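You operate a simulated robot arm through the tools that you are given. There is no shell and no other tool.

The job below is to be done with a simulated two-armed robot. You get a single attempt, and the scene is never put back.

Task
Drain the rinse tub and refill it to 4 L with fresh water.
Fine: from the rinse tap, high-low handle on HIGH; tub valve shut, handle on LOW and swivel neck over the drain tray at the end.

It is judged by the outcome, as a careful person would: the job done as asked, and still so three seconds after it is handed in. It fails if anything else is knocked over, pushed out of place, dropped, spilled or broken.

Robot
Two 7-joint arms with fingered hands on one trunk that stands fixed in place. Base frame: the origin is at the foot of the trunk, x ahead of it, y to its left, z up. Units: mm, degrees, N and s.
The left shoulder is at [60, 177, 1000], the right one opposite. With the tool pointing down near the work surface each hand reaches from about 440 to 960 mm from the base axis, measured 20 degrees to its own side. Payload 4 kg a hand.
Tool frame (each hand has its own): the origin (TCP) lies between the finger pads and is the grasp point; the fingertips stand 37 mm ahead of it; z points along the fingers, y is the line along which they close. The gripper opens to 124 mm. The gripper's body begins 43 mm behind the TCP. The gripper is a hand of 3 fingers: y runs from the thumb to the fingers, the wrist lies at [-15, -108, -202] in the tool frame, and closing takes about 1.5 s.
Orientation is that of the tool frame in the base frame, as [roll, pitch, yaw] about the fixed x, y, z axes, in that order (R = Rz(yaw) Ry(pitch) Rx(roll)). With the fingers straight down and the wrist toward the robot, the tool's x, y and z point along [0, 1, 0], [1, 0, 0] and [0, 0, -1] of the base frame.

Tools
- The arms move only by the tool drive_tool. It takes "left_series", "right_series" or both (then of equal length, played together; a hand with none holds still); each is a list of rows, each a list of 6 numbers: the shift along the tool's x, y, z in units of 300 mm (1.0 is 300 mm), then the turn, a rotation vector about the tool's x, y, z in units of 90 degrees (1.0 is 90 degrees). In form: [[dx, dy, dz, wx, wy, wz], ...]. A call has 1 to 20 rows; each row is the pose to reach, as a shift and turn from the pose commanded when the call began, along the tool's axes at that moment. "left_grip" and "right_grip" are, for a hand that has rows, the finger opening in cm, from 0 to 12.4, set as the call begins (left out, the last holds). A call with a number of a shift or a turn outside -1 to 1 is refused whole. A row lasts 0.2 s, in which the tool goes at most 50 mm and 8.6 degrees; a call with a longer step from one row to the next is refused whole, and so is a gripper value outside its range. A pose out of reach is approached as far as the arm can. The call stops where the force on the tool passes 40 N (or 10 N more than at its start, if that is more) or the arm is blocked; 0.2 s more then pass. The fingers move at their own pace (about 72 mm/s each) and stop on an object; they squeeze with about 22 N. The grip force told is the motor's: it shows also when the fingers shut on nothing. Time passes only in rows, and 0.2 s behind the last, so rows that repeat a pose let the fingers close. It gives the time, the measured TCP pose, the force on the tool (base axes), the opening and the grip force at its end, in the units of the frame above (readings bear some noise), with the torque about the TCP (base axes, N m) and any sound that the robot's microphone picked up, and new pictures: "show" is both (left out), scene, wrist or none (wrist: the cameras of the hands that moved).
- Cameras (640 x 400 px; columns grow to the right, rows downward): "scene" is now at [43.6, -36.9, 1661.4]; the picture's right is [-0.49, -0.87, 0.00], its down [-0.46, 0.25, -0.85] and it looks along [0.75, -0.41, -0.52] (base axes); focal length 289 px, centre (320, 200). "left" rides on the left gripper at [-64, -76, -137] in its tool frame; the picture's right is [-0.84, -0.26, 0.48], its down [0.48, -0.76, 0.43] and it looks along [0.26, 0.60, 0.76] (tool axes); focal length 256 px, centre (320, 200). "right" rides on the right gripper at [64, -76, -137] in its tool frame; the picture's right is [-0.84, 0.26, -0.48], its down [-0.48, -0.76, 0.43] and it looks along [-0.26, 0.60, 0.76] (tool axes); focal length 256 px, centre (320, 200). There is no depth. A picture from a camera that has moved, and an enlarged one, comes with that camera's place and axes in the base frame and with its lens. The place of the scene camera against the robot may be out by one fixed shift of up to 12 mm in any direction.
- slide_trunk(by): slides the trunk up (or, below 0, down) by that many mm; the arms and the scene camera ride with it, the base frame stays. It gives what a move gives, with no picture.
- set_fingers(index, middle, thumb_bend, thumb_turn, hand): sets how far each is bent, from 0 (flat) to 1 (curled in); at 0.3 the hand is open as for a grip, at 0.7 the pads meet at the TCP. One left out holds its place. A second passes; each finger stops where it meets its share of the squeeze, and holds until it gets a number again. A gripper value or a shape takes the hand back. It gives what a move gives, with no picture; readings hold the bend of each and the force on the fingers (four entries, about 0 where the hand has none), thumb and palm. thumb_turn goes from beside the hand (0) to across from the fingers (1), as for a grip.
- set_grasp(shape, hand): the hand has 3 fingers and takes this shape, open, in about a second: jaw (thumb against the fingers, like two jaws); tri (thumb and two fingers); tip (a fingertip pinch); poke (one finger out to press); point (the index stretched); flat (the hand flat); cup (the hand cupped); fist (a fist). The gripper value then closes the fingers along that shape, each until it touches; the sizes above hold for jaw. It gives what a move gives, with no picture.
- turn_head(pan, tilt): turns the head with the scene camera to pan (to the left, within 86 degrees either way) and tilt (down, from -29 to 69), counted from straight ahead of the robot. It gives what a move gives, and a new picture of the scene camera.
- zoom(camera, box): a new picture of the part [left, top, right, bottom] of that camera's present view, enlarged. It takes no simulated time.
- finish_job(): hands the job in; it is judged then, once.

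Places have to be worked out from the pictures, the camera data and where the tool is seen. Open the grippers and draw the arms clear of the work before you hand the job in, unless the task says otherwise.

The tools are called after "Call:" as name(argument=value, ...) on one line, values as JSON. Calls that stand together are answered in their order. drive_tool: Moves the arms, as the interface text tells. Its arguments: {"type":"object","properties":{"left_series":{"type":"array"},"left_grip":{"type":"number"},"right_series":{"type":"array"},"right_grip":{"type":"number"},"show":{"type":"string","enum":["both","scene","wrist","none"]}},"required":[]} The other tools are called the same way: slide_trunk (by) slides the trunk up or down; set_grasp (shape, hand) gives the hand a shape; set_fingers (index, middle, thumb_bend, thumb_turn, hand) moves the fingers one by one; turn_head (pan, tilt) turns the head that bears the scene camera; zoom (camera, box) takes an enlarged picture of a part of a camera's view; finish_job () hands the job in.

At the start:

```text
clock: 0.0
left_tool_pos: [438.9, -23.5, 1443.4]
left_tcp_rot: [-180.0, 0.0, 90.0]
left_force: [0.4, 0.0, 0.4]
left_wrist_torque: [0.04, 0.01, -0.04]
left_finger_gap: 123.6
left_gripper_force: 0.0
left_shape: jaw
left_bend: [0.3, 0.3, 0.3, 0.98]
left_finger forces: [0.1, 0.0, 0.0, 0.0, 0.0, 0.0]
right_tool_pos: [368.6, -365.8, 1463.7]
right_tcp_rot: [-180.0, 0.1, 90.0]
right_force: [0.1, -0.8, -1.1]
right_wrist_torque: [0.02, 0.03, 0.02]
right_finger_gap: 123.7
right_gripper_force: 0.0
right_shape: jaw
right_bend: [0.3, 0.3, 0.3, 0.98]
right_finger forces: [0.1, 0.0, 0.1, 0.0, 0.1, 0.0]
trunk travel left (down, up): [-525.0, 65.0]
head pan, tilt: [-29.0, 31.5]
```

scene: 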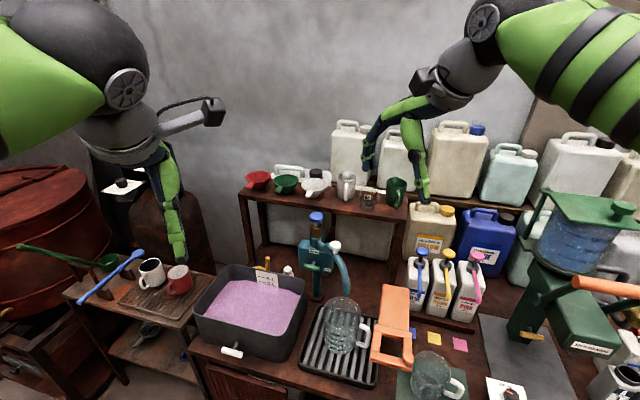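
right: 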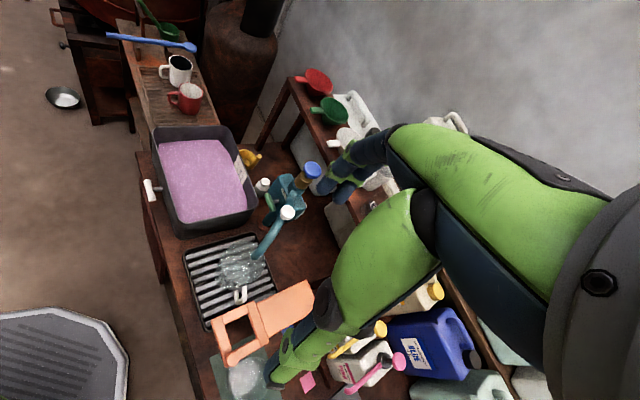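
left: 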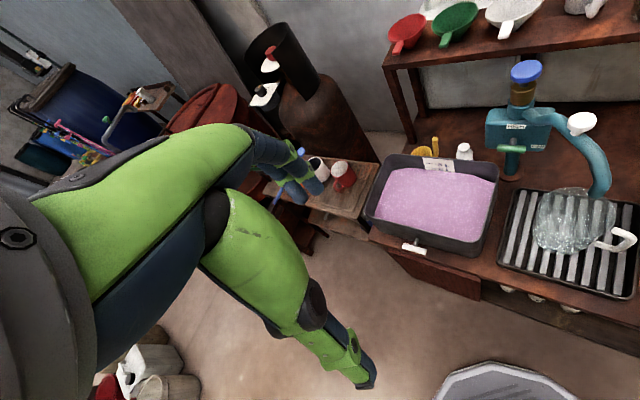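

The pictures show a dark tub with pink-purple water, a teal tap beside it, and a drain tray with a glass jug. I zoom in to read the labels and the details of the tub, valve and tap.

Call:
zoom(camera="scene", box=[180, 200, 380, 390])

Call:
zoom(camera="left", box=[360, 50, 640, 310])

Call:
zoom(camera="right", box=[130, 100, 350, 330])

Call:
zoom(camera="scene", box=[380, 200, 640, 400])

```text
2.11 times, centred on (280, 295) of scene
camera zoom: at [43.6, -36.9, 1661.4], right [-0.49, -0.87, 0.0], down [-0.46, 0.25, -0.85], along [0.75, -0.41, -0.52], focal length 608 px, centre (404, 0)
```

zoom: 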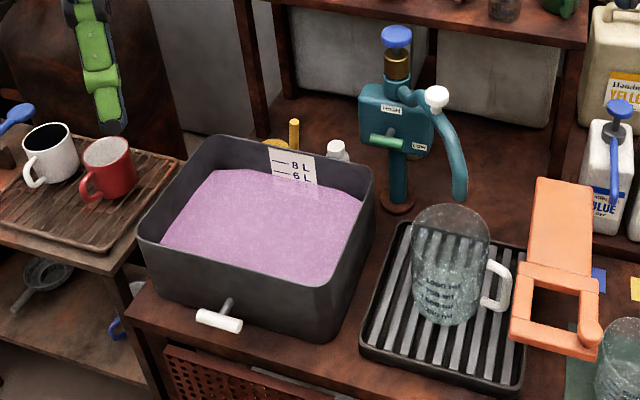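

```text
1.54 times, centred on (500, 180) of left
camera zoom: at [362.8, -87.7, 1579.6], right [-0.26, -0.84, -0.48], down [-0.76, 0.48, -0.43], along [0.6, 0.26, -0.76], focal length 394 px, centre (43, 231)
```

zoom: 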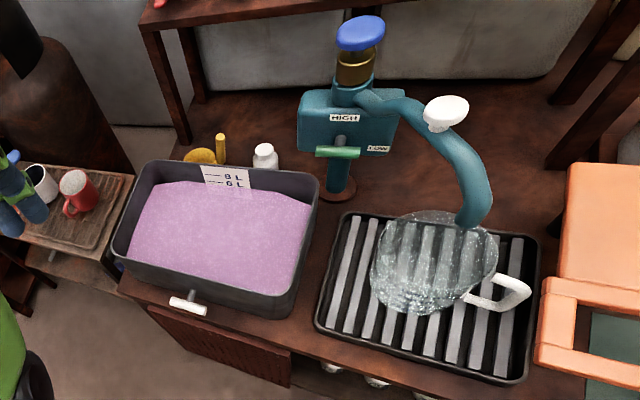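

```text
1.74 times, centred on (240, 215) of right
camera zoom: at [293.0, -302.0, 1601.3], right [0.26, -0.84, 0.48], down [-0.76, -0.48, -0.43], along [0.6, -0.26, -0.76], focal length 445 px, centre (459, 174)
```

zoom: 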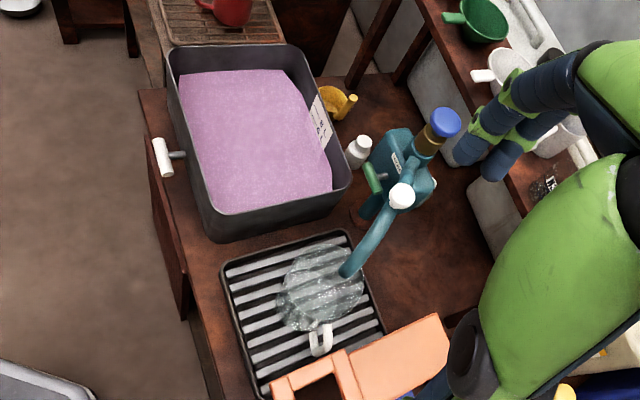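

```text
2.00 times, centred on (510, 300) of scene
camera zoom: at [43.6, -36.9, 1661.4], right [-0.49, -0.87, 0.0], down [-0.46, 0.25, -0.85], along [0.75, -0.41, -0.52], focal length 577 px, centre (-60, 0)
```

zoom: 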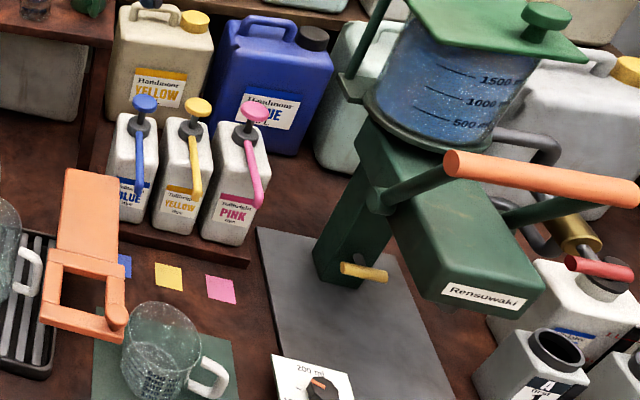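

The tap has HIGH/LOW labels, a green handle, a blue top knob and a white knob on the swivel neck. I zoom closer on these parts and on the tub valve.

Call:
zoom(camera="left", box=[470, 50, 630, 150])

Call:
zoom(camera="scene", box=[280, 200, 380, 310])

Call:
zoom(camera="scene", box=[180, 250, 320, 370])

Call:
zoom(camera="right", box=[230, 140, 340, 260])

Call:
zoom(camera="left", box=[360, 130, 500, 270])

```text
4.00 times, centred on (550, 100) of left
camera zoom: at [362.8, -87.7, 1579.6], right [-0.26, -0.84, -0.48], down [-0.76, 0.48, -0.43], along [0.6, 0.26, -0.76], focal length 1024 px, centre (-600, 600)
```

zoom: 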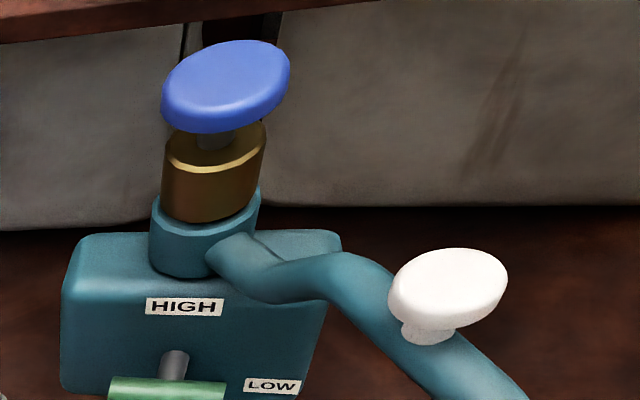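

```text
3.64 times, centred on (330, 255) of scene
camera zoom: at [43.6, -36.9, 1661.4], right [-0.49, -0.87, 0.0], down [-0.46, 0.25, -0.85], along [0.75, -0.41, -0.52], focal length 1049 px, centre (284, 0)
```

zoom: 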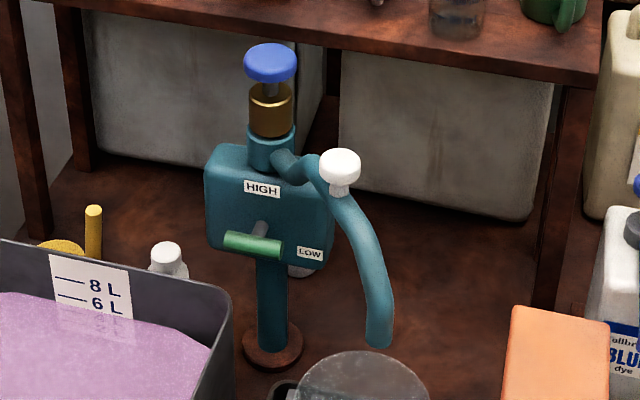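

```text
3.33 times, centred on (250, 310) of scene
camera zoom: at [43.6, -36.9, 1661.4], right [-0.49, -0.87, 0.0], down [-0.46, 0.25, -0.85], along [0.75, -0.41, -0.52], focal length 962 px, centre (553, -167)
```

zoom: 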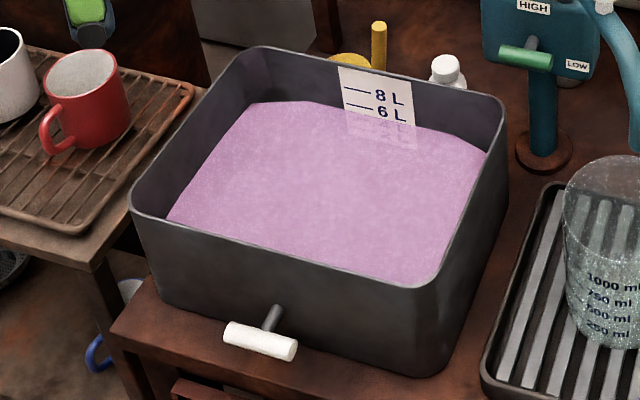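

```text
3.33 times, centred on (285, 200) of right
camera zoom: at [293.0, -302.0, 1601.3], right [0.26, -0.84, 0.48], down [-0.76, -0.48, -0.43], along [0.6, -0.26, -0.76], focal length 853 px, centre (437, 200)
```

zoom: 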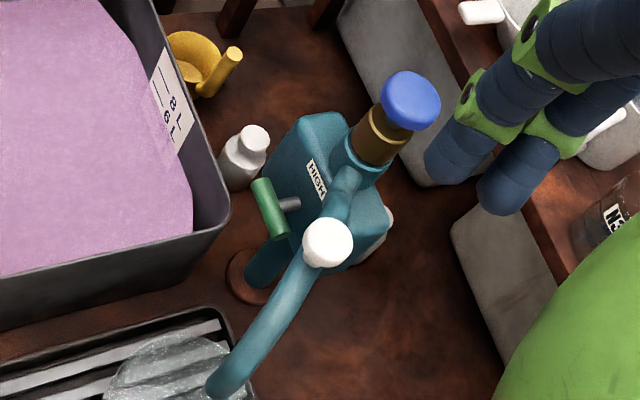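

```text
2.86 times, centred on (430, 200) of left
camera zoom: at [362.8, -87.7, 1579.6], right [-0.26, -0.84, -0.48], down [-0.76, 0.48, -0.43], along [0.6, 0.26, -0.76], focal length 731 px, centre (6, 200)
```

zoom: 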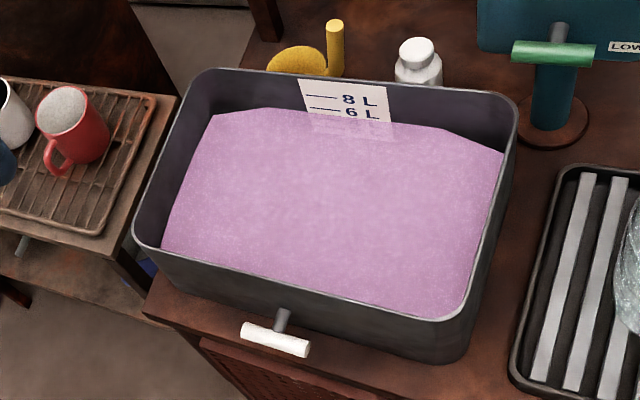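

The tub holds pinkish water above the 4 L line, and its white T-handled valve sits low on the front face. I tilt the head down to see the front of the tub, the floor and where the drain goes.

Call:
turn_head(pan=-20, tilt=55)

```text
clock: 0.9
left_tool_pos: [439.2, -22.9, 1441.5]
left_tcp_rot: [-180.0, 0.0, 90.0]
left_force: [-1.2, 0.5, -0.4]
left_wrist_torque: [0.01, -0.01, 0.01]
left_finger_gap: 123.7
left_gripper_force: 0.1
left_shape: jaw
left_bend: [0.3, 0.3, 0.3, 0.98]
left_finger forces: [0.0, 0.1, 0.1, 0.0, 0.0, 0.0]
right_tool_pos: [369.7, -367.2, 1462.7]
right_tcp_rot: [-179.9, 0.0, 90.0]
right_force: [-0.4, -1.3, 0.4]
right_wrist_torque: [0.01, 0.0, 0.01]
right_finger_gap: 123.5
right_gripper_force: 0.1
right_shape: jaw
right_bend: [0.3, 0.3, 0.3, 0.98]
right_finger forces: [0.0, 0.1, 0.1, 0.1, 0.0, 0.0]
trunk travel left (down, up): [-525.0, 65.0]
head pan, tilt: [-20.0, 55.0]
camera scene: at [32.9, -18.0, 1627.8], right [-0.34, -0.94, 0.0], down [-0.77, 0.28, -0.57], along [0.54, -0.2, -0.82], focal length 289 px, centre (320, 200)
```

scene: 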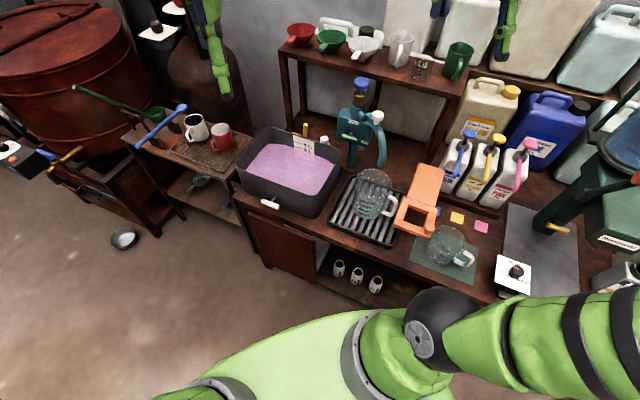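

The bench front has a perforated panel under the tub. I zoom in on the tub front, bench and tap from this view.

Call:
zoom(camera="scene", box=[220, 110, 350, 290])

Call:
zoom(camera="scene", box=[310, 70, 410, 250])

Call:
zoom(camera="scene", box=[380, 100, 640, 310])

Call:
zoom(camera="scene", box=[0, 0, 250, 220])

```text
2.22 times, centred on (285, 200) of scene
camera zoom: at [32.9, -18.0, 1627.8], right [-0.34, -0.94, 0.0], down [-0.77, 0.28, -0.57], along [0.54, -0.2, -0.82], focal length 641 px, centre (398, 200)
```

zoom: 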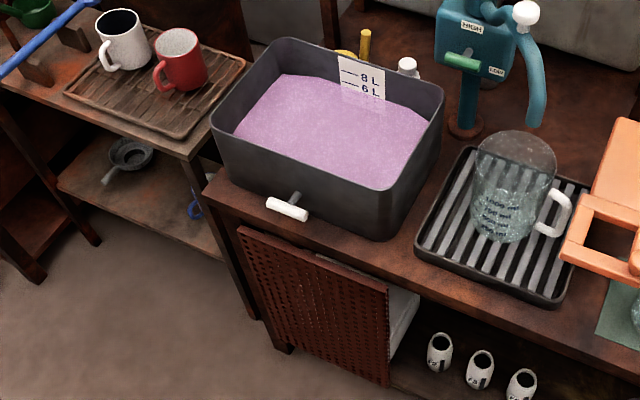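

```text
2.22 times, centred on (360, 160) of scene
camera zoom: at [32.9, -18.0, 1627.8], right [-0.34, -0.94, 0.0], down [-0.77, 0.28, -0.57], along [0.54, -0.2, -0.82], focal length 641 px, centre (231, 289)
```

zoom: 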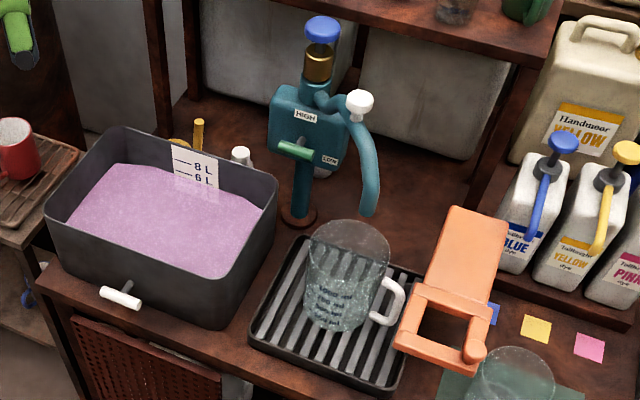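

```text
1.90 times, centred on (510, 205) of scene
camera zoom: at [32.9, -18.0, 1627.8], right [-0.34, -0.94, 0.0], down [-0.77, 0.28, -0.57], along [0.54, -0.2, -0.82], focal length 550 px, centre (-42, 190)
```

zoom: 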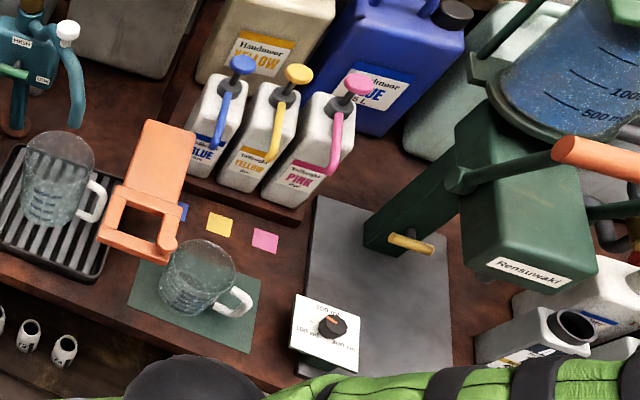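

```text
1.82 times, centred on (125, 110) of scene
camera zoom: at [32.9, -18.0, 1627.8], right [-0.34, -0.94, 0.0], down [-0.77, 0.28, -0.57], along [0.54, -0.2, -0.82], focal length 525 px, centre (674, 364)
```

zoom: 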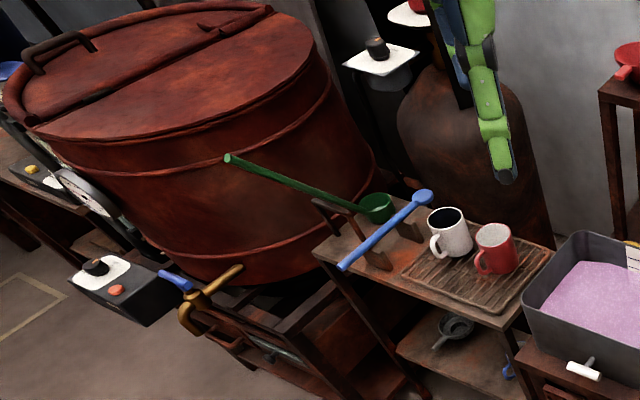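

The two views put the valve handle near [656, -52, 748], with its stem along [-0.71, 0.71, 0], and the bench turned about 45 degrees. I swing the left hand to point horizontally towards the tub while lowering it in free space in front of the bench.

Call:
drive_tool(left_series=[[0, 0, 0.064, -0.0674, -0.0279, 0.0279], [0, 0, 0.129, -0.1348, -0.0558, 0.0558], [0, 0, 0.193, -0.2022, -0.0838, 0.0838], [0, 0, 0.257, -0.2696, -0.1117, 0.1117], [0, 0, 0.321, -0.337, -0.1396, 0.1396], [0, 0, 0.386, -0.4044, -0.1675, 0.1675], [0, 0, 0.45, -0.4719, -0.1955, 0.1955], [0, 0, 0.514, -0.5393, -0.2234, 0.2234], [0, 0, 0.579, -0.6067, -0.2513, 0.2513], [0, 0, 0.643, -0.6741, -0.2792, 0.2792], [0, 0, 0.707, -0.7415, -0.3071, 0.3071], [0, 0, 0.771, -0.8089, -0.3351, 0.3351], [0, 0, 0.836, -0.8763, -0.363, 0.363], [0, 0, 0.9, -0.9437, -0.3909, 0.3909]], left_grip=6)

```text
clock: 3.9
left_tool_pos: [354.5, -164.3, 1257.4]
left_tcp_rot: [92.3, 0.4, 50.2]
left_force: [-1.3, -0.4, 0.4]
left_wrist_torque: [0.02, -0.01, 0.02]
left_finger_gap: 60.2
left_gripper_force: 0.1
left_shape: jaw
left_bend: [0.43, 0.46, 0.56, 1.0]
left_finger forces: [0.0, 0.1, 0.0, 0.0, 0.0, 0.0]
left hand out of reach, approached as far as the arm can: row 8, 9, 10, 11, 12, 13, 14
right_tool_pos: [365.7, -367.1, 1464.5]
right_tcp_rot: [179.7, 0.0, 90.0]
right_force: [-0.6, -0.3, 0.1]
right_wrist_torque: [-0.05, -0.07, -0.01]
right_finger_gap: 123.5
right_gripper_force: 0.0
right_shape: jaw
right_bend: [0.3, 0.3, 0.3, 0.98]
right_finger forces: [0.0, 0.1, 0.1, 0.0, 0.0, 0.0]
trunk travel left (down, up): [-525.0, 65.0]
head pan, tilt: [-20.0, 55.0]
camera scene: at [29.3, -16.8, 1627.8], right [-0.34, -0.94, 0.0], down [-0.77, 0.28, -0.58], along [0.54, -0.2, -0.82], focal length 289 px, centre (320, 200)
camera left: at [205.5, -124.2, 1187.9], right [-0.18, -0.95, -0.27], down [0.62, 0.11, -0.78], along [0.77, -0.3, 0.56], focal length 256 px, centre (320, 200)
```

scene: 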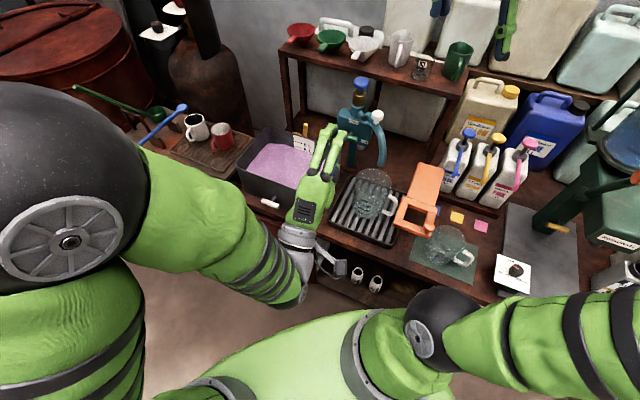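
left: 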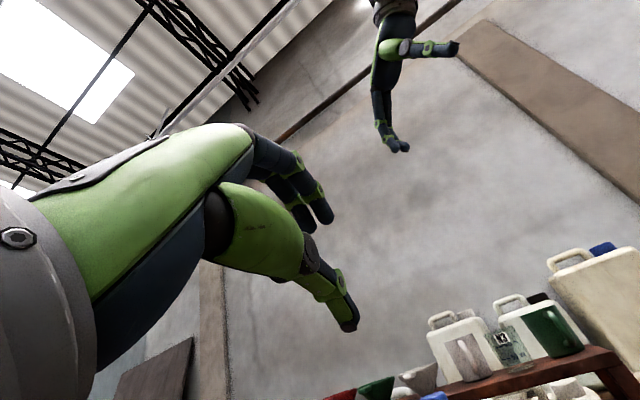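

The arm could not fold that close to its shoulder, so the left hand stopped short at [354, -164, 1257]. I move it further out from the shoulder and then down, staying in front of the bench.

Call:
drive_tool(left_series=[[0.078, 0, 0.011, 0, 0, 0], [0.156, 0, 0.022, 0, 0, 0], [0.234, 0, 0.033, 0, 0, 0], [0.312, 0, 0.044, 0, 0, 0], [0.39, 0, 0.055, 0, 0, 0], [0.468, 0, 0.066, 0, 0, 0], [0.546, 0, 0.077, 0, 0, 0], [0.623, 0, 0.088, 0, 0, 0], [0.623, 0, 0.088, 0, 0, 0]])

```text
clock: 5.9
left_tool_pos: [391.2, -138.7, 1271.0]
left_tcp_rot: [93.4, 1.3, 54.6]
left_force: [0.7, 0.2, 0.6]
left_wrist_torque: [0.05, 0.0, 0.0]
left_finger_gap: 59.8
left_gripper_force: 0.1
left_shape: jaw
left_bend: [0.43, 0.46, 0.56, 1.0]
left_finger forces: [0.0, 0.1, 0.1, 0.1, 0.0, 0.0]
left hand out of reach, approached as far as the arm can: row 1, 2, 3, 4, 5, 6, 7, 8, 9
right_tool_pos: [369.0, -367.6, 1465.3]
right_tcp_rot: [179.9, 0.0, 90.1]
right_force: [1.0, 0.0, 0.7]
right_wrist_torque: [0.0, 0.01, 0.0]
right_finger_gap: 123.9
right_gripper_force: 0.1
right_shape: jaw
right_bend: [0.3, 0.3, 0.3, 0.98]
right_finger forces: [0.0, 0.0, 0.1, 0.0, 0.1, 0.1]
trunk travel left (down, up): [-525.0, 65.0]
head pan, tilt: [-20.0, 55.0]
camera scene: at [32.6, -18.5, 1627.7], right [-0.34, -0.94, 0.0], down [-0.77, 0.28, -0.57], along [0.54, -0.2, -0.82], focal length 289 px, centre (320, 200)
camera left: at [237.8, -111.2, 1206.6], right [-0.11, -0.96, -0.27], down [0.59, 0.15, -0.79], along [0.8, -0.24, 0.55], focal length 256 px, centre (320, 200)
```

scene: 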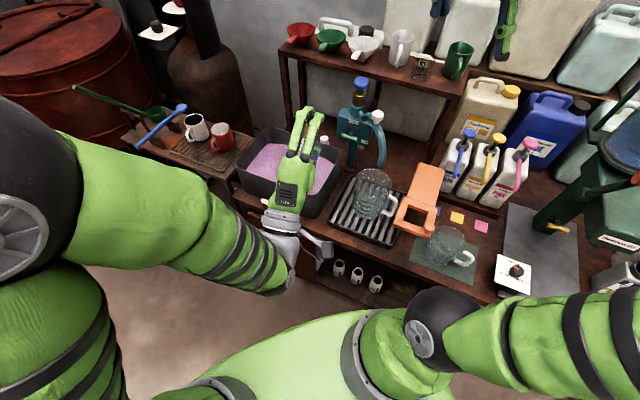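
left: 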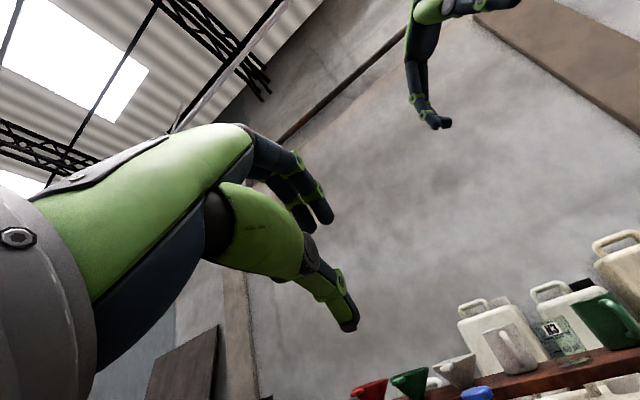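

The hand only crept outward, so the joint posture with the elbow high is what limits it. I hold one row to see which pose counts as commanded before I unwind the rotation.

Call:
drive_tool(left_series=[[0, 0, 0, 0, 0, 0]], show="none")

```text
clock: 6.3
left_tool_pos: [391.1, -138.3, 1272.5]
left_tcp_rot: [93.3, 1.3, 54.7]
left_force: [-0.2, 0.5, -0.7]
left_wrist_torque: [-0.03, -0.01, 0.01]
left_finger_gap: 60.0
left_gripper_force: 0.0
left_shape: jaw
left_bend: [0.43, 0.46, 0.56, 1.0]
left_finger forces: [0.0, 0.0, 0.1, 0.0, 0.0, 0.1]
right_tool_pos: [368.7, -366.6, 1464.6]
right_tcp_rot: [-180.0, 0.0, 90.0]
right_force: [-0.3, -0.4, 0.5]
right_wrist_torque: [-0.01, 0.01, 0.02]
right_finger_gap: 123.8
right_gripper_force: 0.1
right_shape: jaw
right_bend: [0.3, 0.3, 0.3, 0.98]
right_finger forces: [0.1, 0.0, 0.0, 0.0, 0.0, 0.1]
trunk travel left (down, up): [-525.0, 65.0]
head pan, tilt: [-20.0, 55.0]
```

The commanded pose is simply where the hand now is. I turn the fingers back down with the hand's y axis along the stem direction, and move out to about [450, 60, 1150].

Call:
drive_tool(left_series=[[0.055, -0.034, -0.017, 0.0802, -0.0058, 0.0081], [0.11, -0.067, -0.033, 0.1603, -0.0117, 0.0162], [0.166, -0.101, -0.05, 0.2405, -0.0175, 0.0243], [0.221, -0.135, -0.066, 0.3206, -0.0233, 0.0324], [0.276, -0.168, -0.083, 0.4008, -0.0291, 0.0405], [0.332, -0.202, -0.1, 0.481, -0.035, 0.0486], [0.387, -0.236, -0.116, 0.5611, -0.0408, 0.0567], [0.442, -0.269, -0.133, 0.6413, -0.0466, 0.0648], [0.497, -0.303, -0.149, 0.7214, -0.0524, 0.0729], [0.553, -0.337, -0.166, 0.8016, -0.0583, 0.081], [0.608, -0.37, -0.182, 0.8817, -0.0641, 0.0891], [0.663, -0.404, -0.199, 0.9619, -0.0699, 0.0972]])

```text
clock: 8.9
left_tool_pos: [440.2, 54.2, 1150.4]
left_tcp_rot: [179.9, -0.2, 44.2]
left_force: [2.5, 4.3, -1.2]
left_wrist_torque: [-0.4, 0.2, -0.04]
left_finger_gap: 60.2
left_gripper_force: 0.1
left_shape: jaw
left_bend: [0.43, 0.46, 0.56, 1.0]
left_finger forces: [0.0, 0.0, 0.0, 0.1, 0.0, 0.0]
left hand out of reach, approached as far as the arm can: row 1, 2, 3, 4, 5, 6, 7, 8, 10
right_tool_pos: [369.7, -368.6, 1462.6]
right_tcp_rot: [-179.9, -0.1, 89.8]
right_force: [-2.0, -0.7, 0.5]
right_wrist_torque: [0.07, -0.06, 0.0]
right_finger_gap: 123.5
right_gripper_force: 0.1
right_shape: jaw
right_bend: [0.3, 0.3, 0.3, 0.98]
right_finger forces: [0.0, 0.1, 0.1, 0.0, 0.1, 0.0]
trunk travel left (down, up): [-525.0, 65.0]
head pan, tilt: [-20.0, 55.0]
camera scene: at [32.6, -20.7, 1627.6], right [-0.34, -0.94, 0.0], down [-0.77, 0.28, -0.57], along [0.54, -0.2, -0.82], focal length 289 px, centre (320, 200)
camera left: at [340.5, 63.9, 1287.3], right [-0.78, -0.4, -0.49], down [-0.18, 0.88, -0.43], along [0.6, -0.25, -0.76], focal length 256 px, centre (320, 200)
```

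scene: 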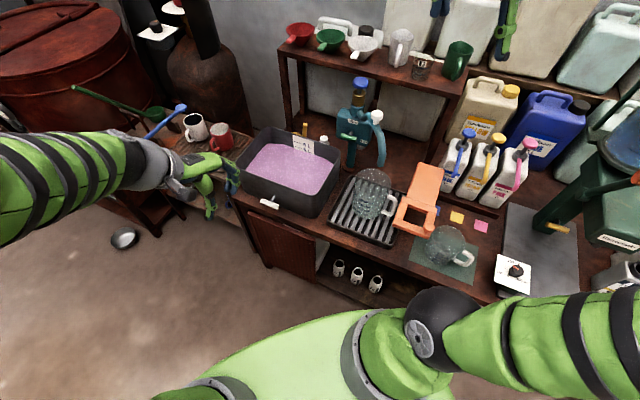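
left: 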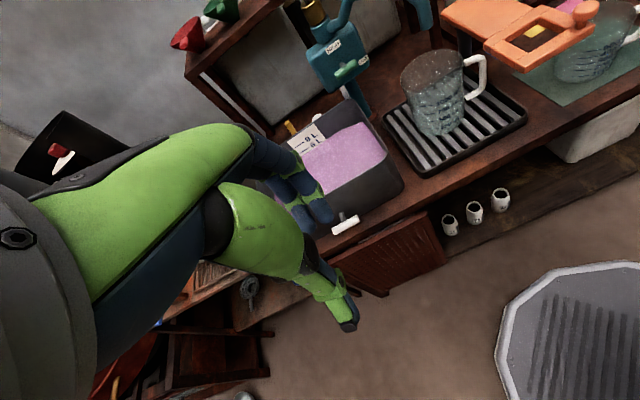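

The fingers point down again at [440, 54, 1150] and the arm now has a better posture. I go down in the free space in front of the bench to about [500, 110, 900].

Call:
drive_tool(left_series=[[0.027, 0.001, 0.083, 0, 0, 0], [0.055, 0.001, 0.167, 0, 0, 0], [0.082, 0.002, 0.25, 0, 0, 0], [0.109, 0.002, 0.333, 0, 0, 0], [0.137, 0.003, 0.417, 0, 0, 0], [0.164, 0.004, 0.5, 0, 0, 0], [0.191, 0.004, 0.583, 0, 0, 0], [0.218, 0.005, 0.667, 0, 0, 0], [0.246, 0.005, 0.75, 0, 0, 0], [0.273, 0.006, 0.833, 0, 0, 0]])

```text
clock: 11.1
left_tool_pos: [500.9, 116.5, 896.2]
left_tcp_rot: [-180.0, 0.0, 44.9]
left_force: [-0.7, 0.4, 0.8]
left_wrist_torque: [0.03, 0.01, 0.0]
left_finger_gap: 60.1
left_gripper_force: 0.1
left_shape: jaw
left_bend: [0.43, 0.46, 0.56, 1.0]
left_finger forces: [0.0, 0.0, 0.0, 0.0, 0.1, 0.1]
right_tool_pos: [369.0, -366.2, 1464.1]
right_tcp_rot: [-179.9, -0.1, 90.0]
right_force: [0.6, 0.4, -0.1]
right_wrist_torque: [-0.02, 0.0, -0.01]
right_finger_gap: 123.9
right_gripper_force: 0.1
right_shape: jaw
right_bend: [0.3, 0.3, 0.3, 0.98]
right_finger forces: [0.0, 0.0, 0.0, 0.0, 0.0, 0.0]
trunk travel left (down, up): [-525.0, 65.0]
head pan, tilt: [-20.0, 55.0]
camera scene: at [33.5, -17.8, 1627.7], right [-0.34, -0.94, 0.0], down [-0.77, 0.28, -0.57], along [0.54, -0.2, -0.82], focal length 289 px, centre (320, 200)
camera left: at [402.6, 125.5, 1034.2], right [-0.77, -0.41, -0.48], down [-0.19, 0.88, -0.43], along [0.6, -0.24, -0.76], focal length 256 px, centre (320, 200)
```

scene: 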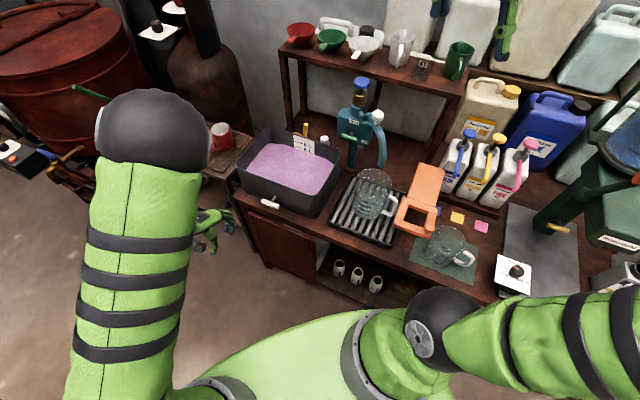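
left: 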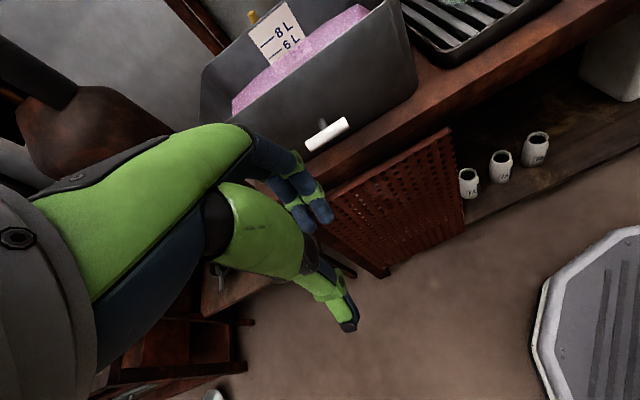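

I can see the valve clearly now; intersecting the two left-hand views puts the bar near [642, -55, 787]. I zoom in to measure the bar ends, the stem and the bench edge.

Call:
zoom(camera="left", box=[200, 0, 440, 200])

Call:
zoom(camera="left", box=[270, 90, 390, 190])

```text
2.00 times, centred on (320, 100) of left
camera zoom: at [402.6, 125.5, 1034.2], right [-0.77, -0.41, -0.48], down [-0.19, 0.88, -0.43], along [0.6, -0.24, -0.76], focal length 512 px, centre (320, 400)
```

zoom: 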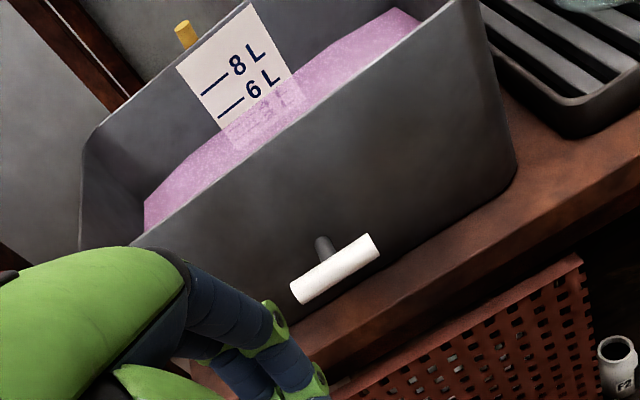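

```text
4.00 times, centred on (330, 140) of left
camera zoom: at [402.6, 125.5, 1034.2], right [-0.77, -0.41, -0.48], down [-0.19, 0.88, -0.43], along [0.6, -0.24, -0.76], focal length 1024 px, centre (280, 440)
```

zoom: 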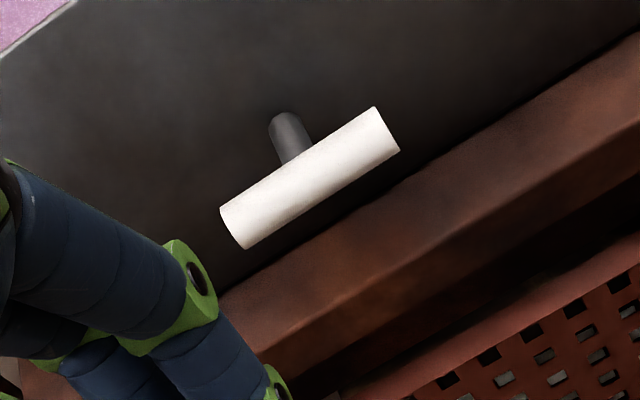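

The bar is about 67 mm long and 15 mm thick, centred at [640, -53, 785], some 38 mm out from the tub wall and 63 mm above the bench edge. I now try pitching the hand forward to horizontal while moving to a staging point 150 mm in front of the bar.

Call:
drive_tool(left_series=[[-0.006, 0.019, 0.031, -0.0833, 0, 0], [-0.012, 0.038, 0.062, -0.1667, 0, 0], [-0.018, 0.057, 0.093, -0.25, 0, 0], [-0.024, 0.076, 0.123, -0.3333, 0, 0], [-0.03, 0.095, 0.154, -0.4167, 0, 0], [-0.036, 0.114, 0.185, -0.5, 0, 0], [-0.042, 0.133, 0.216, -0.5833, 0, 0], [-0.048, 0.152, 0.247, -0.6667, 0, 0], [-0.054, 0.171, 0.278, -0.75, 0, 0], [-0.06, 0.19, 0.308, -0.8333, 0, 0], [-0.066, 0.209, 0.339, -0.9167, 0, 0], [-0.072, 0.228, 0.37, -1.0, 0, 0]])

```text
clock: 13.7
left_tool_pos: [632.9, -116.8, 1038.6]
left_tcp_rot: [93.8, 1.0, 46.4]
left_force: [-0.4, -0.4, -0.1]
left_wrist_torque: [-0.02, 0.02, -0.03]
left_finger_gap: 59.9
left_gripper_force: 0.0
left_shape: jaw
left_bend: [0.43, 0.46, 0.56, 1.0]
left_finger forces: [0.0, 0.0, 0.0, 0.1, 0.0, 0.0]
left hand out of reach, approached as far as the arm can: row 3, 4, 5, 6, 7, 8, 9, 10, 11, 12
right_tool_pos: [369.2, -367.8, 1463.6]
right_tcp_rot: [-179.9, 0.0, 90.0]
right_force: [0.2, -0.3, 0.1]
right_wrist_torque: [-0.01, 0.0, 0.02]
right_finger_gap: 123.7
right_gripper_force: 0.1
right_shape: jaw
right_bend: [0.3, 0.3, 0.3, 0.98]
right_finger forces: [0.1, 0.0, 0.0, 0.1, 0.1, 0.1]
trunk travel left (down, up): [-525.0, 65.0]
head pan, tilt: [-20.0, 55.0]
camera scene: at [32.9, -18.0, 1627.7], right [-0.34, -0.94, 0.0], down [-0.77, 0.28, -0.57], along [0.54, -0.2, -0.82], focal length 289 px, centre (320, 200)
camera left: at [486.1, -67.1, 973.6], right [-0.24, -0.93, -0.27], down [0.6, 0.08, -0.8], along [0.76, -0.36, 0.54], focal length 256 px, centre (320, 200)
```

scene: 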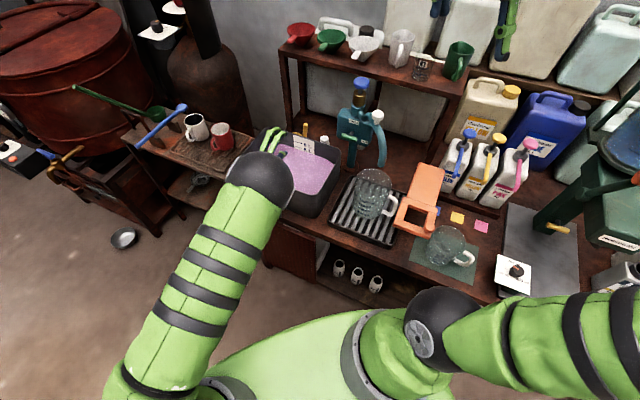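
left: 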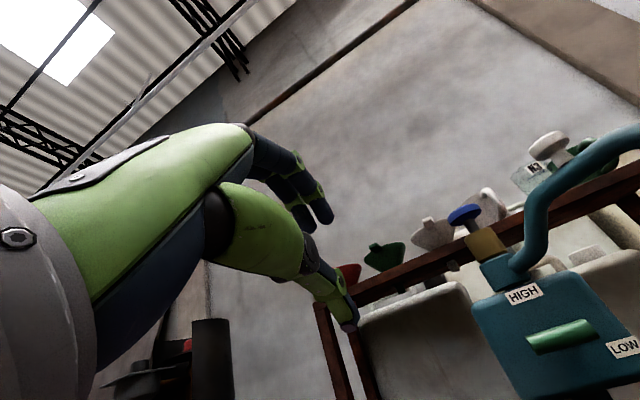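

The hand did reach a horizontal pose, but only higher up over the tub, so lowering the trunk should bring that posture to valve height. This view shows the tap's front very well, so I zoom in on it before pulling back.

Call:
zoom(camera="left", box=[400, 100, 640, 400])

Call:
zoom(camera="scene", box=[330, 70, 400, 180])

```text
1.33 times, centred on (520, 250) of left
camera zoom: at [486.1, -67.1, 973.6], right [-0.24, -0.93, -0.27], down [0.6, 0.08, -0.8], along [0.76, -0.36, 0.54], focal length 341 px, centre (53, 133)
```

zoom: 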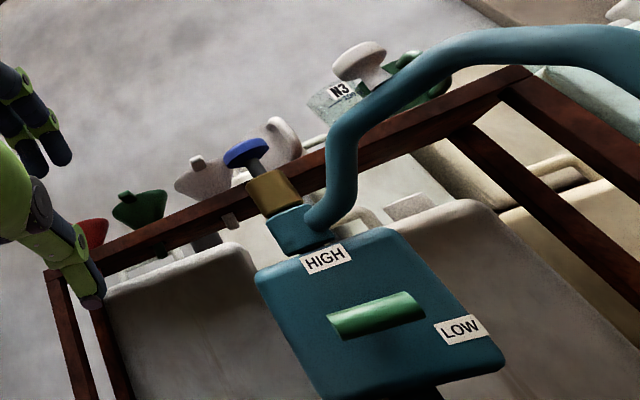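

```text
3.64 times, centred on (365, 125) of scene
camera zoom: at [32.9, -18.0, 1627.7], right [-0.34, -0.94, 0.0], down [-0.77, 0.28, -0.57], along [0.54, -0.2, -0.82], focal length 1049 px, centre (156, 473)
```

zoom: 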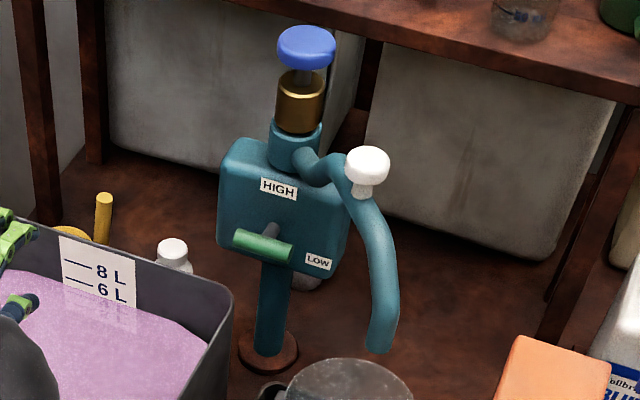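

From three views the tap's parts are roughly: green bar [709, -378, 937], blue knob [745, -413, 1115], white neck knob [599, -398, 1108], neck tip [514, -382, 1005]. I pull the left hand back to fingers-down in front of the bench before lowering the trunk.

Call:
drive_tool(left_series=[[0.022, -0.015, -0.071, 0.0798, 0, 0.002], [0.043, -0.03, -0.141, 0.1597, -0.001, 0.004], [0.065, -0.045, -0.212, 0.2395, -0.001, 0.006], [0.086, -0.061, -0.282, 0.3193, -0.001, 0.007], [0.108, -0.076, -0.352, 0.3992, -0.002, 0.009], [0.13, -0.091, -0.423, 0.479, -0.002, 0.011], [0.151, -0.106, -0.493, 0.5588, -0.002, 0.013], [0.173, -0.121, -0.564, 0.6387, -0.003, 0.015], [0.194, -0.136, -0.634, 0.7185, -0.003, 0.016], [0.216, -0.152, -0.705, 0.7983, -0.003, 0.018], [0.237, -0.167, -0.775, 0.8782, -0.004, 0.02], [0.259, -0.182, -0.846, 0.958, -0.004, 0.022]], show="scene")

```text
clock: 16.3
left_tool_pos: [492.5, 117.5, 990.8]
left_tcp_rot: [-179.6, 0.0, 44.9]
left_force: [0.4, 0.1, -0.1]
left_wrist_torque: [-0.02, -0.01, 0.02]
left_finger_gap: 59.9
left_gripper_force: 0.1
left_shape: jaw
left_bend: [0.43, 0.46, 0.56, 1.0]
left_finger forces: [0.1, 0.0, 0.0, 0.0, 0.0, 0.0]
right_tool_pos: [368.5, -366.6, 1463.1]
right_tcp_rot: [180.0, 0.0, 90.0]
right_force: [0.0, 0.3, -0.3]
right_wrist_torque: [0.01, -0.02, 0.04]
right_finger_gap: 123.8
right_gripper_force: 0.0
right_shape: jaw
right_bend: [0.3, 0.3, 0.3, 0.98]
right_finger forces: [0.1, 0.1, 0.1, 0.0, 0.0, 0.0]
trunk travel left (down, up): [-525.0, 65.0]
head pan, tilt: [-20.0, 55.0]
camera scene: at [32.8, -17.7, 1627.7], right [-0.34, -0.94, 0.0], down [-0.77, 0.28, -0.57], along [0.54, -0.2, -0.82], focal length 289 px, centre (320, 200)
```

scene: 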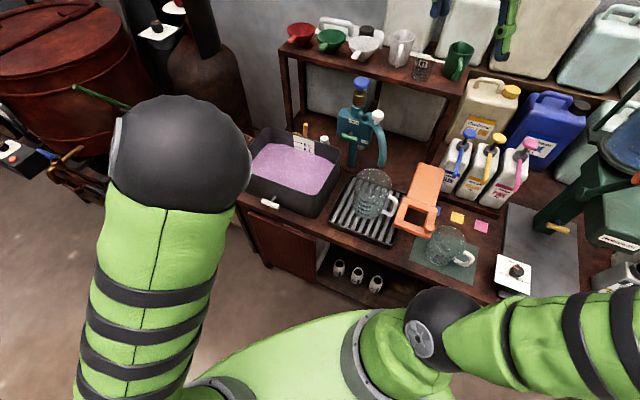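

The left hand is back at [492, 118, 991] in free space. I lower the trunk by 330 mm so the valve is at about shoulder height; both hands stay clear of the bench items on the way down.

Call:
slide_trunk(by=-330)

```text
clock: 19.5
left_tool_pos: [493.5, 116.7, 659.6]
left_tcp_rot: [-179.8, 0.0, 44.9]
left_force: [0.1, -0.4, 0.5]
left_wrist_torque: [0.0, 0.0, 0.05]
left_finger_gap: 59.9
left_gripper_force: 0.1
left_shape: jaw
left_bend: [0.43, 0.46, 0.56, 1.0]
left_finger forces: [0.0, 0.0, 0.0, 0.0, 0.0, 0.0]
right_tool_pos: [369.4, -366.8, 1135.2]
right_tcp_rot: [-180.0, 0.0, 90.0]
right_force: [0.1, -0.2, -1.1]
right_wrist_torque: [0.03, -0.05, 0.01]
right_finger_gap: 123.4
right_gripper_force: 0.1
right_shape: jaw
right_bend: [0.3, 0.3, 0.3, 0.98]
right_finger forces: [0.1, 0.0, 0.0, 0.0, 0.0, 0.0]
trunk travel left (down, up): [-195.0, 395.0]
head pan, tilt: [-20.0, 55.0]
```

The trunk is down and the left hand is at [494, 117, 660]. I pitch it forward again to horizontal, heading for a staging point about 150 mm in front of the valve bar.

Call:
drive_tool(left_series=[[-0.005, 0.02, -0.035, -0.0833, 0, 0], [-0.009, 0.041, -0.07, -0.1667, 0, 0], [-0.014, 0.062, -0.104, -0.25, 0, 0], [-0.018, 0.082, -0.139, -0.3333, 0, 0], [-0.023, 0.102, -0.174, -0.4167, 0, 0], [-0.028, 0.123, -0.208, -0.5, 0, 0], [-0.032, 0.144, -0.243, -0.5833, 0, 0], [-0.037, 0.164, -0.278, -0.6667, 0, 0], [-0.041, 0.184, -0.313, -0.75, 0, 0], [-0.046, 0.205, -0.347, -0.8333, 0, 0], [-0.05, 0.226, -0.382, -0.9167, 0, 0], [-0.055, 0.246, -0.417, -1.0, 0, 0]])

```text
clock: 22.1
left_tool_pos: [577.3, -14.9, 895.3]
left_tcp_rot: [92.2, 0.4, 45.5]
left_force: [0.9, -0.1, -0.4]
left_wrist_torque: [0.01, 0.04, -0.05]
left_finger_gap: 59.8
left_gripper_force: 0.1
left_shape: jaw
left_bend: [0.43, 0.46, 0.56, 1.0]
left_finger forces: [0.0, 0.0, 0.1, 0.0, 0.1, 0.0]
left hand out of reach, approached as far as the arm can: row 8, 9, 10, 11, 12
right_tool_pos: [370.1, -366.5, 1133.3]
right_tcp_rot: [180.0, 0.1, 90.0]
right_force: [-0.2, -0.2, -0.8]
right_wrist_torque: [0.03, 0.01, -0.02]
right_finger_gap: 123.9
right_gripper_force: 0.0
right_shape: jaw
right_bend: [0.3, 0.3, 0.3, 0.98]
right_finger forces: [0.0, 0.0, 0.0, 0.1, 0.1, 0.0]
trunk travel left (down, up): [-195.0, 395.0]
head pan, tilt: [-20.0, 55.0]
camera scene: at [32.9, -18.0, 1297.7], right [-0.34, -0.94, 0.0], down [-0.77, 0.28, -0.57], along [0.54, -0.2, -0.82], focal length 289 px, centre (320, 200)
camera left: at [433.0, 37.1, 825.5], right [-0.25, -0.93, -0.27], down [0.62, 0.06, -0.78], along [0.74, -0.36, 0.57], focal length 256 px, centre (320, 200)
```

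scene: 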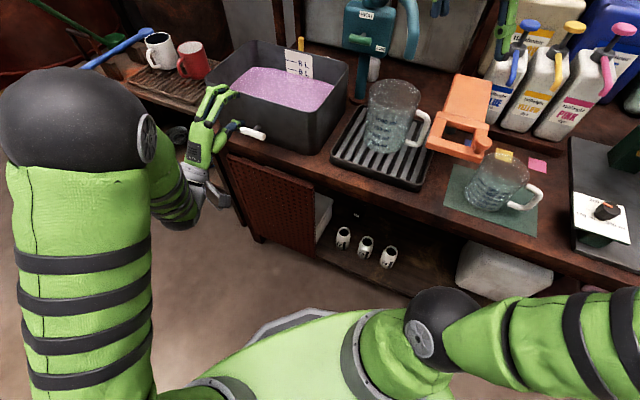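
left: 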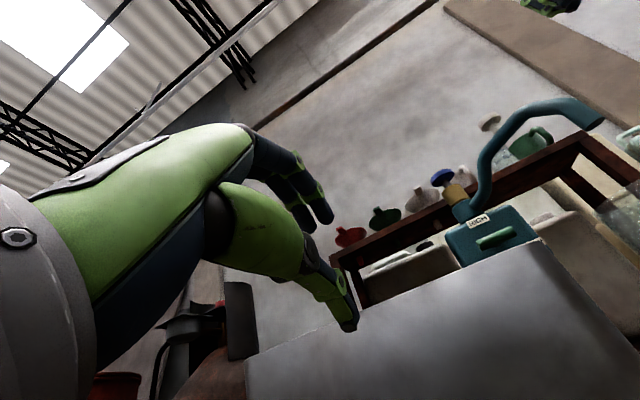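

The hand is horizontal at [577, -15, 895], about 110 mm too high but well lined up and short of the tub. I narrow the fingers to 45 mm and lower the trunk 108 mm more so they come level with the bar.

Call:
drive_tool(left_series=[[0, 0, -0.05, 0, 0, 0], [0, 0, -0.05, 0, 0, 0], [0, 0, -0.05, 0, 0, 0]], left_grip=4.5, show="none")

Call:
slide_trunk(by=-108)

Call:
drive_tool(left_series=[[0, 0, 0, 0, 0, 0]])

```text
clock: 22.9
left_tool_pos: [573.7, -13.9, 911.4]
left_tcp_rot: [90.5, 0.1, 44.9]
left_force: [0.5, -0.1, 0.6]
left_wrist_torque: [0.01, 0.02, -0.02]
left_finger_gap: 45.4
left_gripper_force: 0.0
left_shape: jaw
left_bend: [0.48, 0.52, 0.6, 1.0]
left_finger forces: [0.1, 0.0, 0.0, 0.1, 0.0, 0.0]
left hand out of reach, approached as far as the arm can: row 1, 2, 3
right_tool_pos: [367.7, -365.9, 1134.0]
right_tcp_rot: [-180.0, 0.0, 90.0]
right_force: [-0.4, 0.0, 0.5]
right_wrist_torque: [0.02, 0.01, -0.05]
right_finger_gap: 123.6
right_gripper_force: 0.1
right_shape: jaw
right_bend: [0.3, 0.3, 0.3, 0.98]
right_finger forces: [0.0, 0.1, 0.1, 0.1, 0.0, 0.1]
trunk travel left (down, up): [-195.0, 395.0]
head pan, tilt: [-20.0, 55.0]
```

```text
clock: 24.3
left_tool_pos: [573.8, -12.7, 803.8]
left_tcp_rot: [90.5, 0.1, 44.9]
left_force: [0.9, -0.2, -0.1]
left_wrist_torque: [0.01, -0.02, 0.0]
left_finger_gap: 45.3
left_gripper_force: 0.1
left_shape: jaw
left_bend: [0.48, 0.52, 0.6, 1.0]
left_finger forces: [0.0, 0.1, 0.0, 0.0, 0.1, 0.0]
right_tool_pos: [368.0, -366.8, 1025.6]
right_tcp_rot: [-180.0, 0.0, 90.0]
right_force: [-0.1, -0.6, 0.1]
right_wrist_torque: [0.01, 0.04, 0.01]
right_finger_gap: 123.9
right_gripper_force: 0.1
right_shape: jaw
right_bend: [0.3, 0.3, 0.3, 0.98]
right_finger forces: [0.0, 0.0, 0.1, 0.0, 0.1, 0.0]
trunk travel left (down, up): [-87.0, 503.0]
head pan, tilt: [-20.0, 55.0]
```

```text
clock: 24.7
left_tool_pos: [572.0, -14.6, 803.6]
left_tcp_rot: [90.5, 0.1, 45.1]
left_force: [0.1, -0.5, 0.1]
left_wrist_torque: [0.0, 0.0, -0.01]
left_finger_gap: 45.4
left_gripper_force: 0.1
left_shape: jaw
left_bend: [0.48, 0.52, 0.6, 1.0]
left_finger forces: [0.0, 0.0, 0.0, 0.1, 0.0, 0.0]
right_tool_pos: [367.6, -368.0, 1025.2]
right_tcp_rot: [180.0, 0.0, 90.0]
right_force: [0.3, -0.1, 0.7]
right_wrist_torque: [0.01, 0.01, -0.03]
right_finger_gap: 123.5
right_gripper_force: 0.1
right_shape: jaw
right_bend: [0.3, 0.3, 0.3, 0.98]
right_finger forces: [0.1, 0.1, 0.0, 0.0, 0.0, 0.0]
trunk travel left (down, up): [-87.0, 503.0]
head pan, tilt: [-20.0, 55.0]
camera scene: at [32.8, -17.9, 1189.7], right [-0.34, -0.94, 0.0], down [-0.77, 0.28, -0.57], along [0.54, -0.2, -0.82], focal length 289 px, centre (320, 200)
camera left: at [430.7, 37.5, 729.9], right [-0.25, -0.93, -0.26], down [0.64, 0.04, -0.76], along [0.72, -0.36, 0.59], focal length 256 px, centre (320, 200)
```

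scene: 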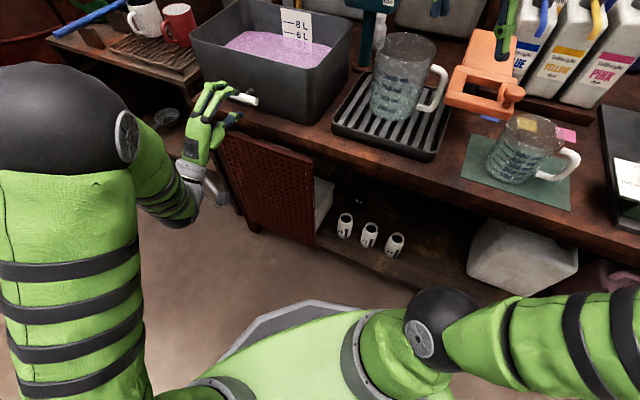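
left: 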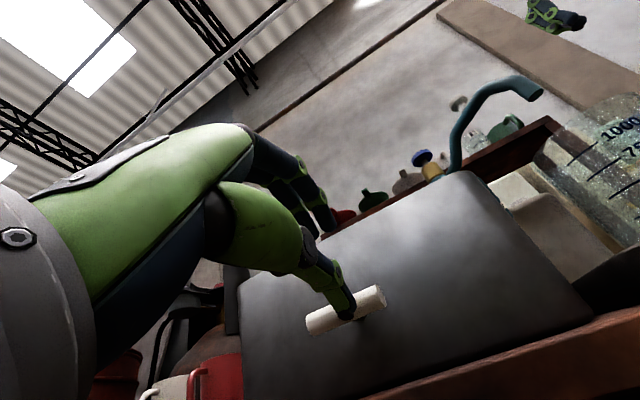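

The bar shows at [638, -55, 782] from this close view, matching my estimate; the hand needs 19 mm left and 21 mm down first. I make that shift and check before moving in.

Call:
drive_tool(left_series=[[0.033, -0.035, 0, 0, 0, 0], [0.065, -0.069, 0, 0, 0, 0], [0.065, -0.069, 0, 0, 0, 0]], show="wrist")

```text
clock: 25.5
left_tool_pos: [592.1, -7.7, 796.8]
left_tcp_rot: [90.8, 0.1, 45.0]
left_force: [0.0, 0.0, 0.0]
left_wrist_torque: [0.02, -0.02, 0.01]
left_finger_gap: 45.4
left_gripper_force: 0.0
left_shape: jaw
left_bend: [0.48, 0.52, 0.6, 1.0]
left_finger forces: [0.0, 0.0, 0.0, 0.0, 0.1, 0.0]
left hand out of reach, approached as far as the arm can: row 1, 2, 3
right_tool_pos: [368.4, -367.7, 1026.5]
right_tcp_rot: [180.0, -0.1, 90.1]
right_force: [0.5, 1.0, -0.4]
right_wrist_torque: [-0.02, 0.04, -0.04]
right_finger_gap: 123.6
right_gripper_force: 0.0
right_shape: jaw
right_bend: [0.3, 0.3, 0.3, 0.98]
right_finger forces: [0.1, 0.0, 0.0, 0.0, 0.0, 0.0]
trunk travel left (down, up): [-87.0, 503.0]
head pan, tilt: [-20.0, 55.0]
camera left: at [449.9, 43.1, 724.0], right [-0.25, -0.93, -0.26], down [0.64, 0.04, -0.77], along [0.73, -0.36, 0.59], focal length 256 px, centre (320, 200)
```

left: 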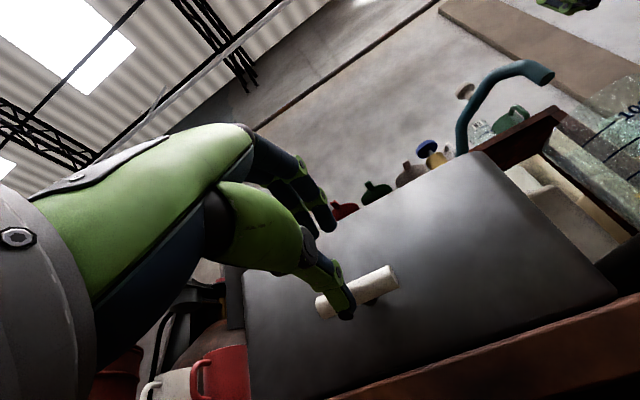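

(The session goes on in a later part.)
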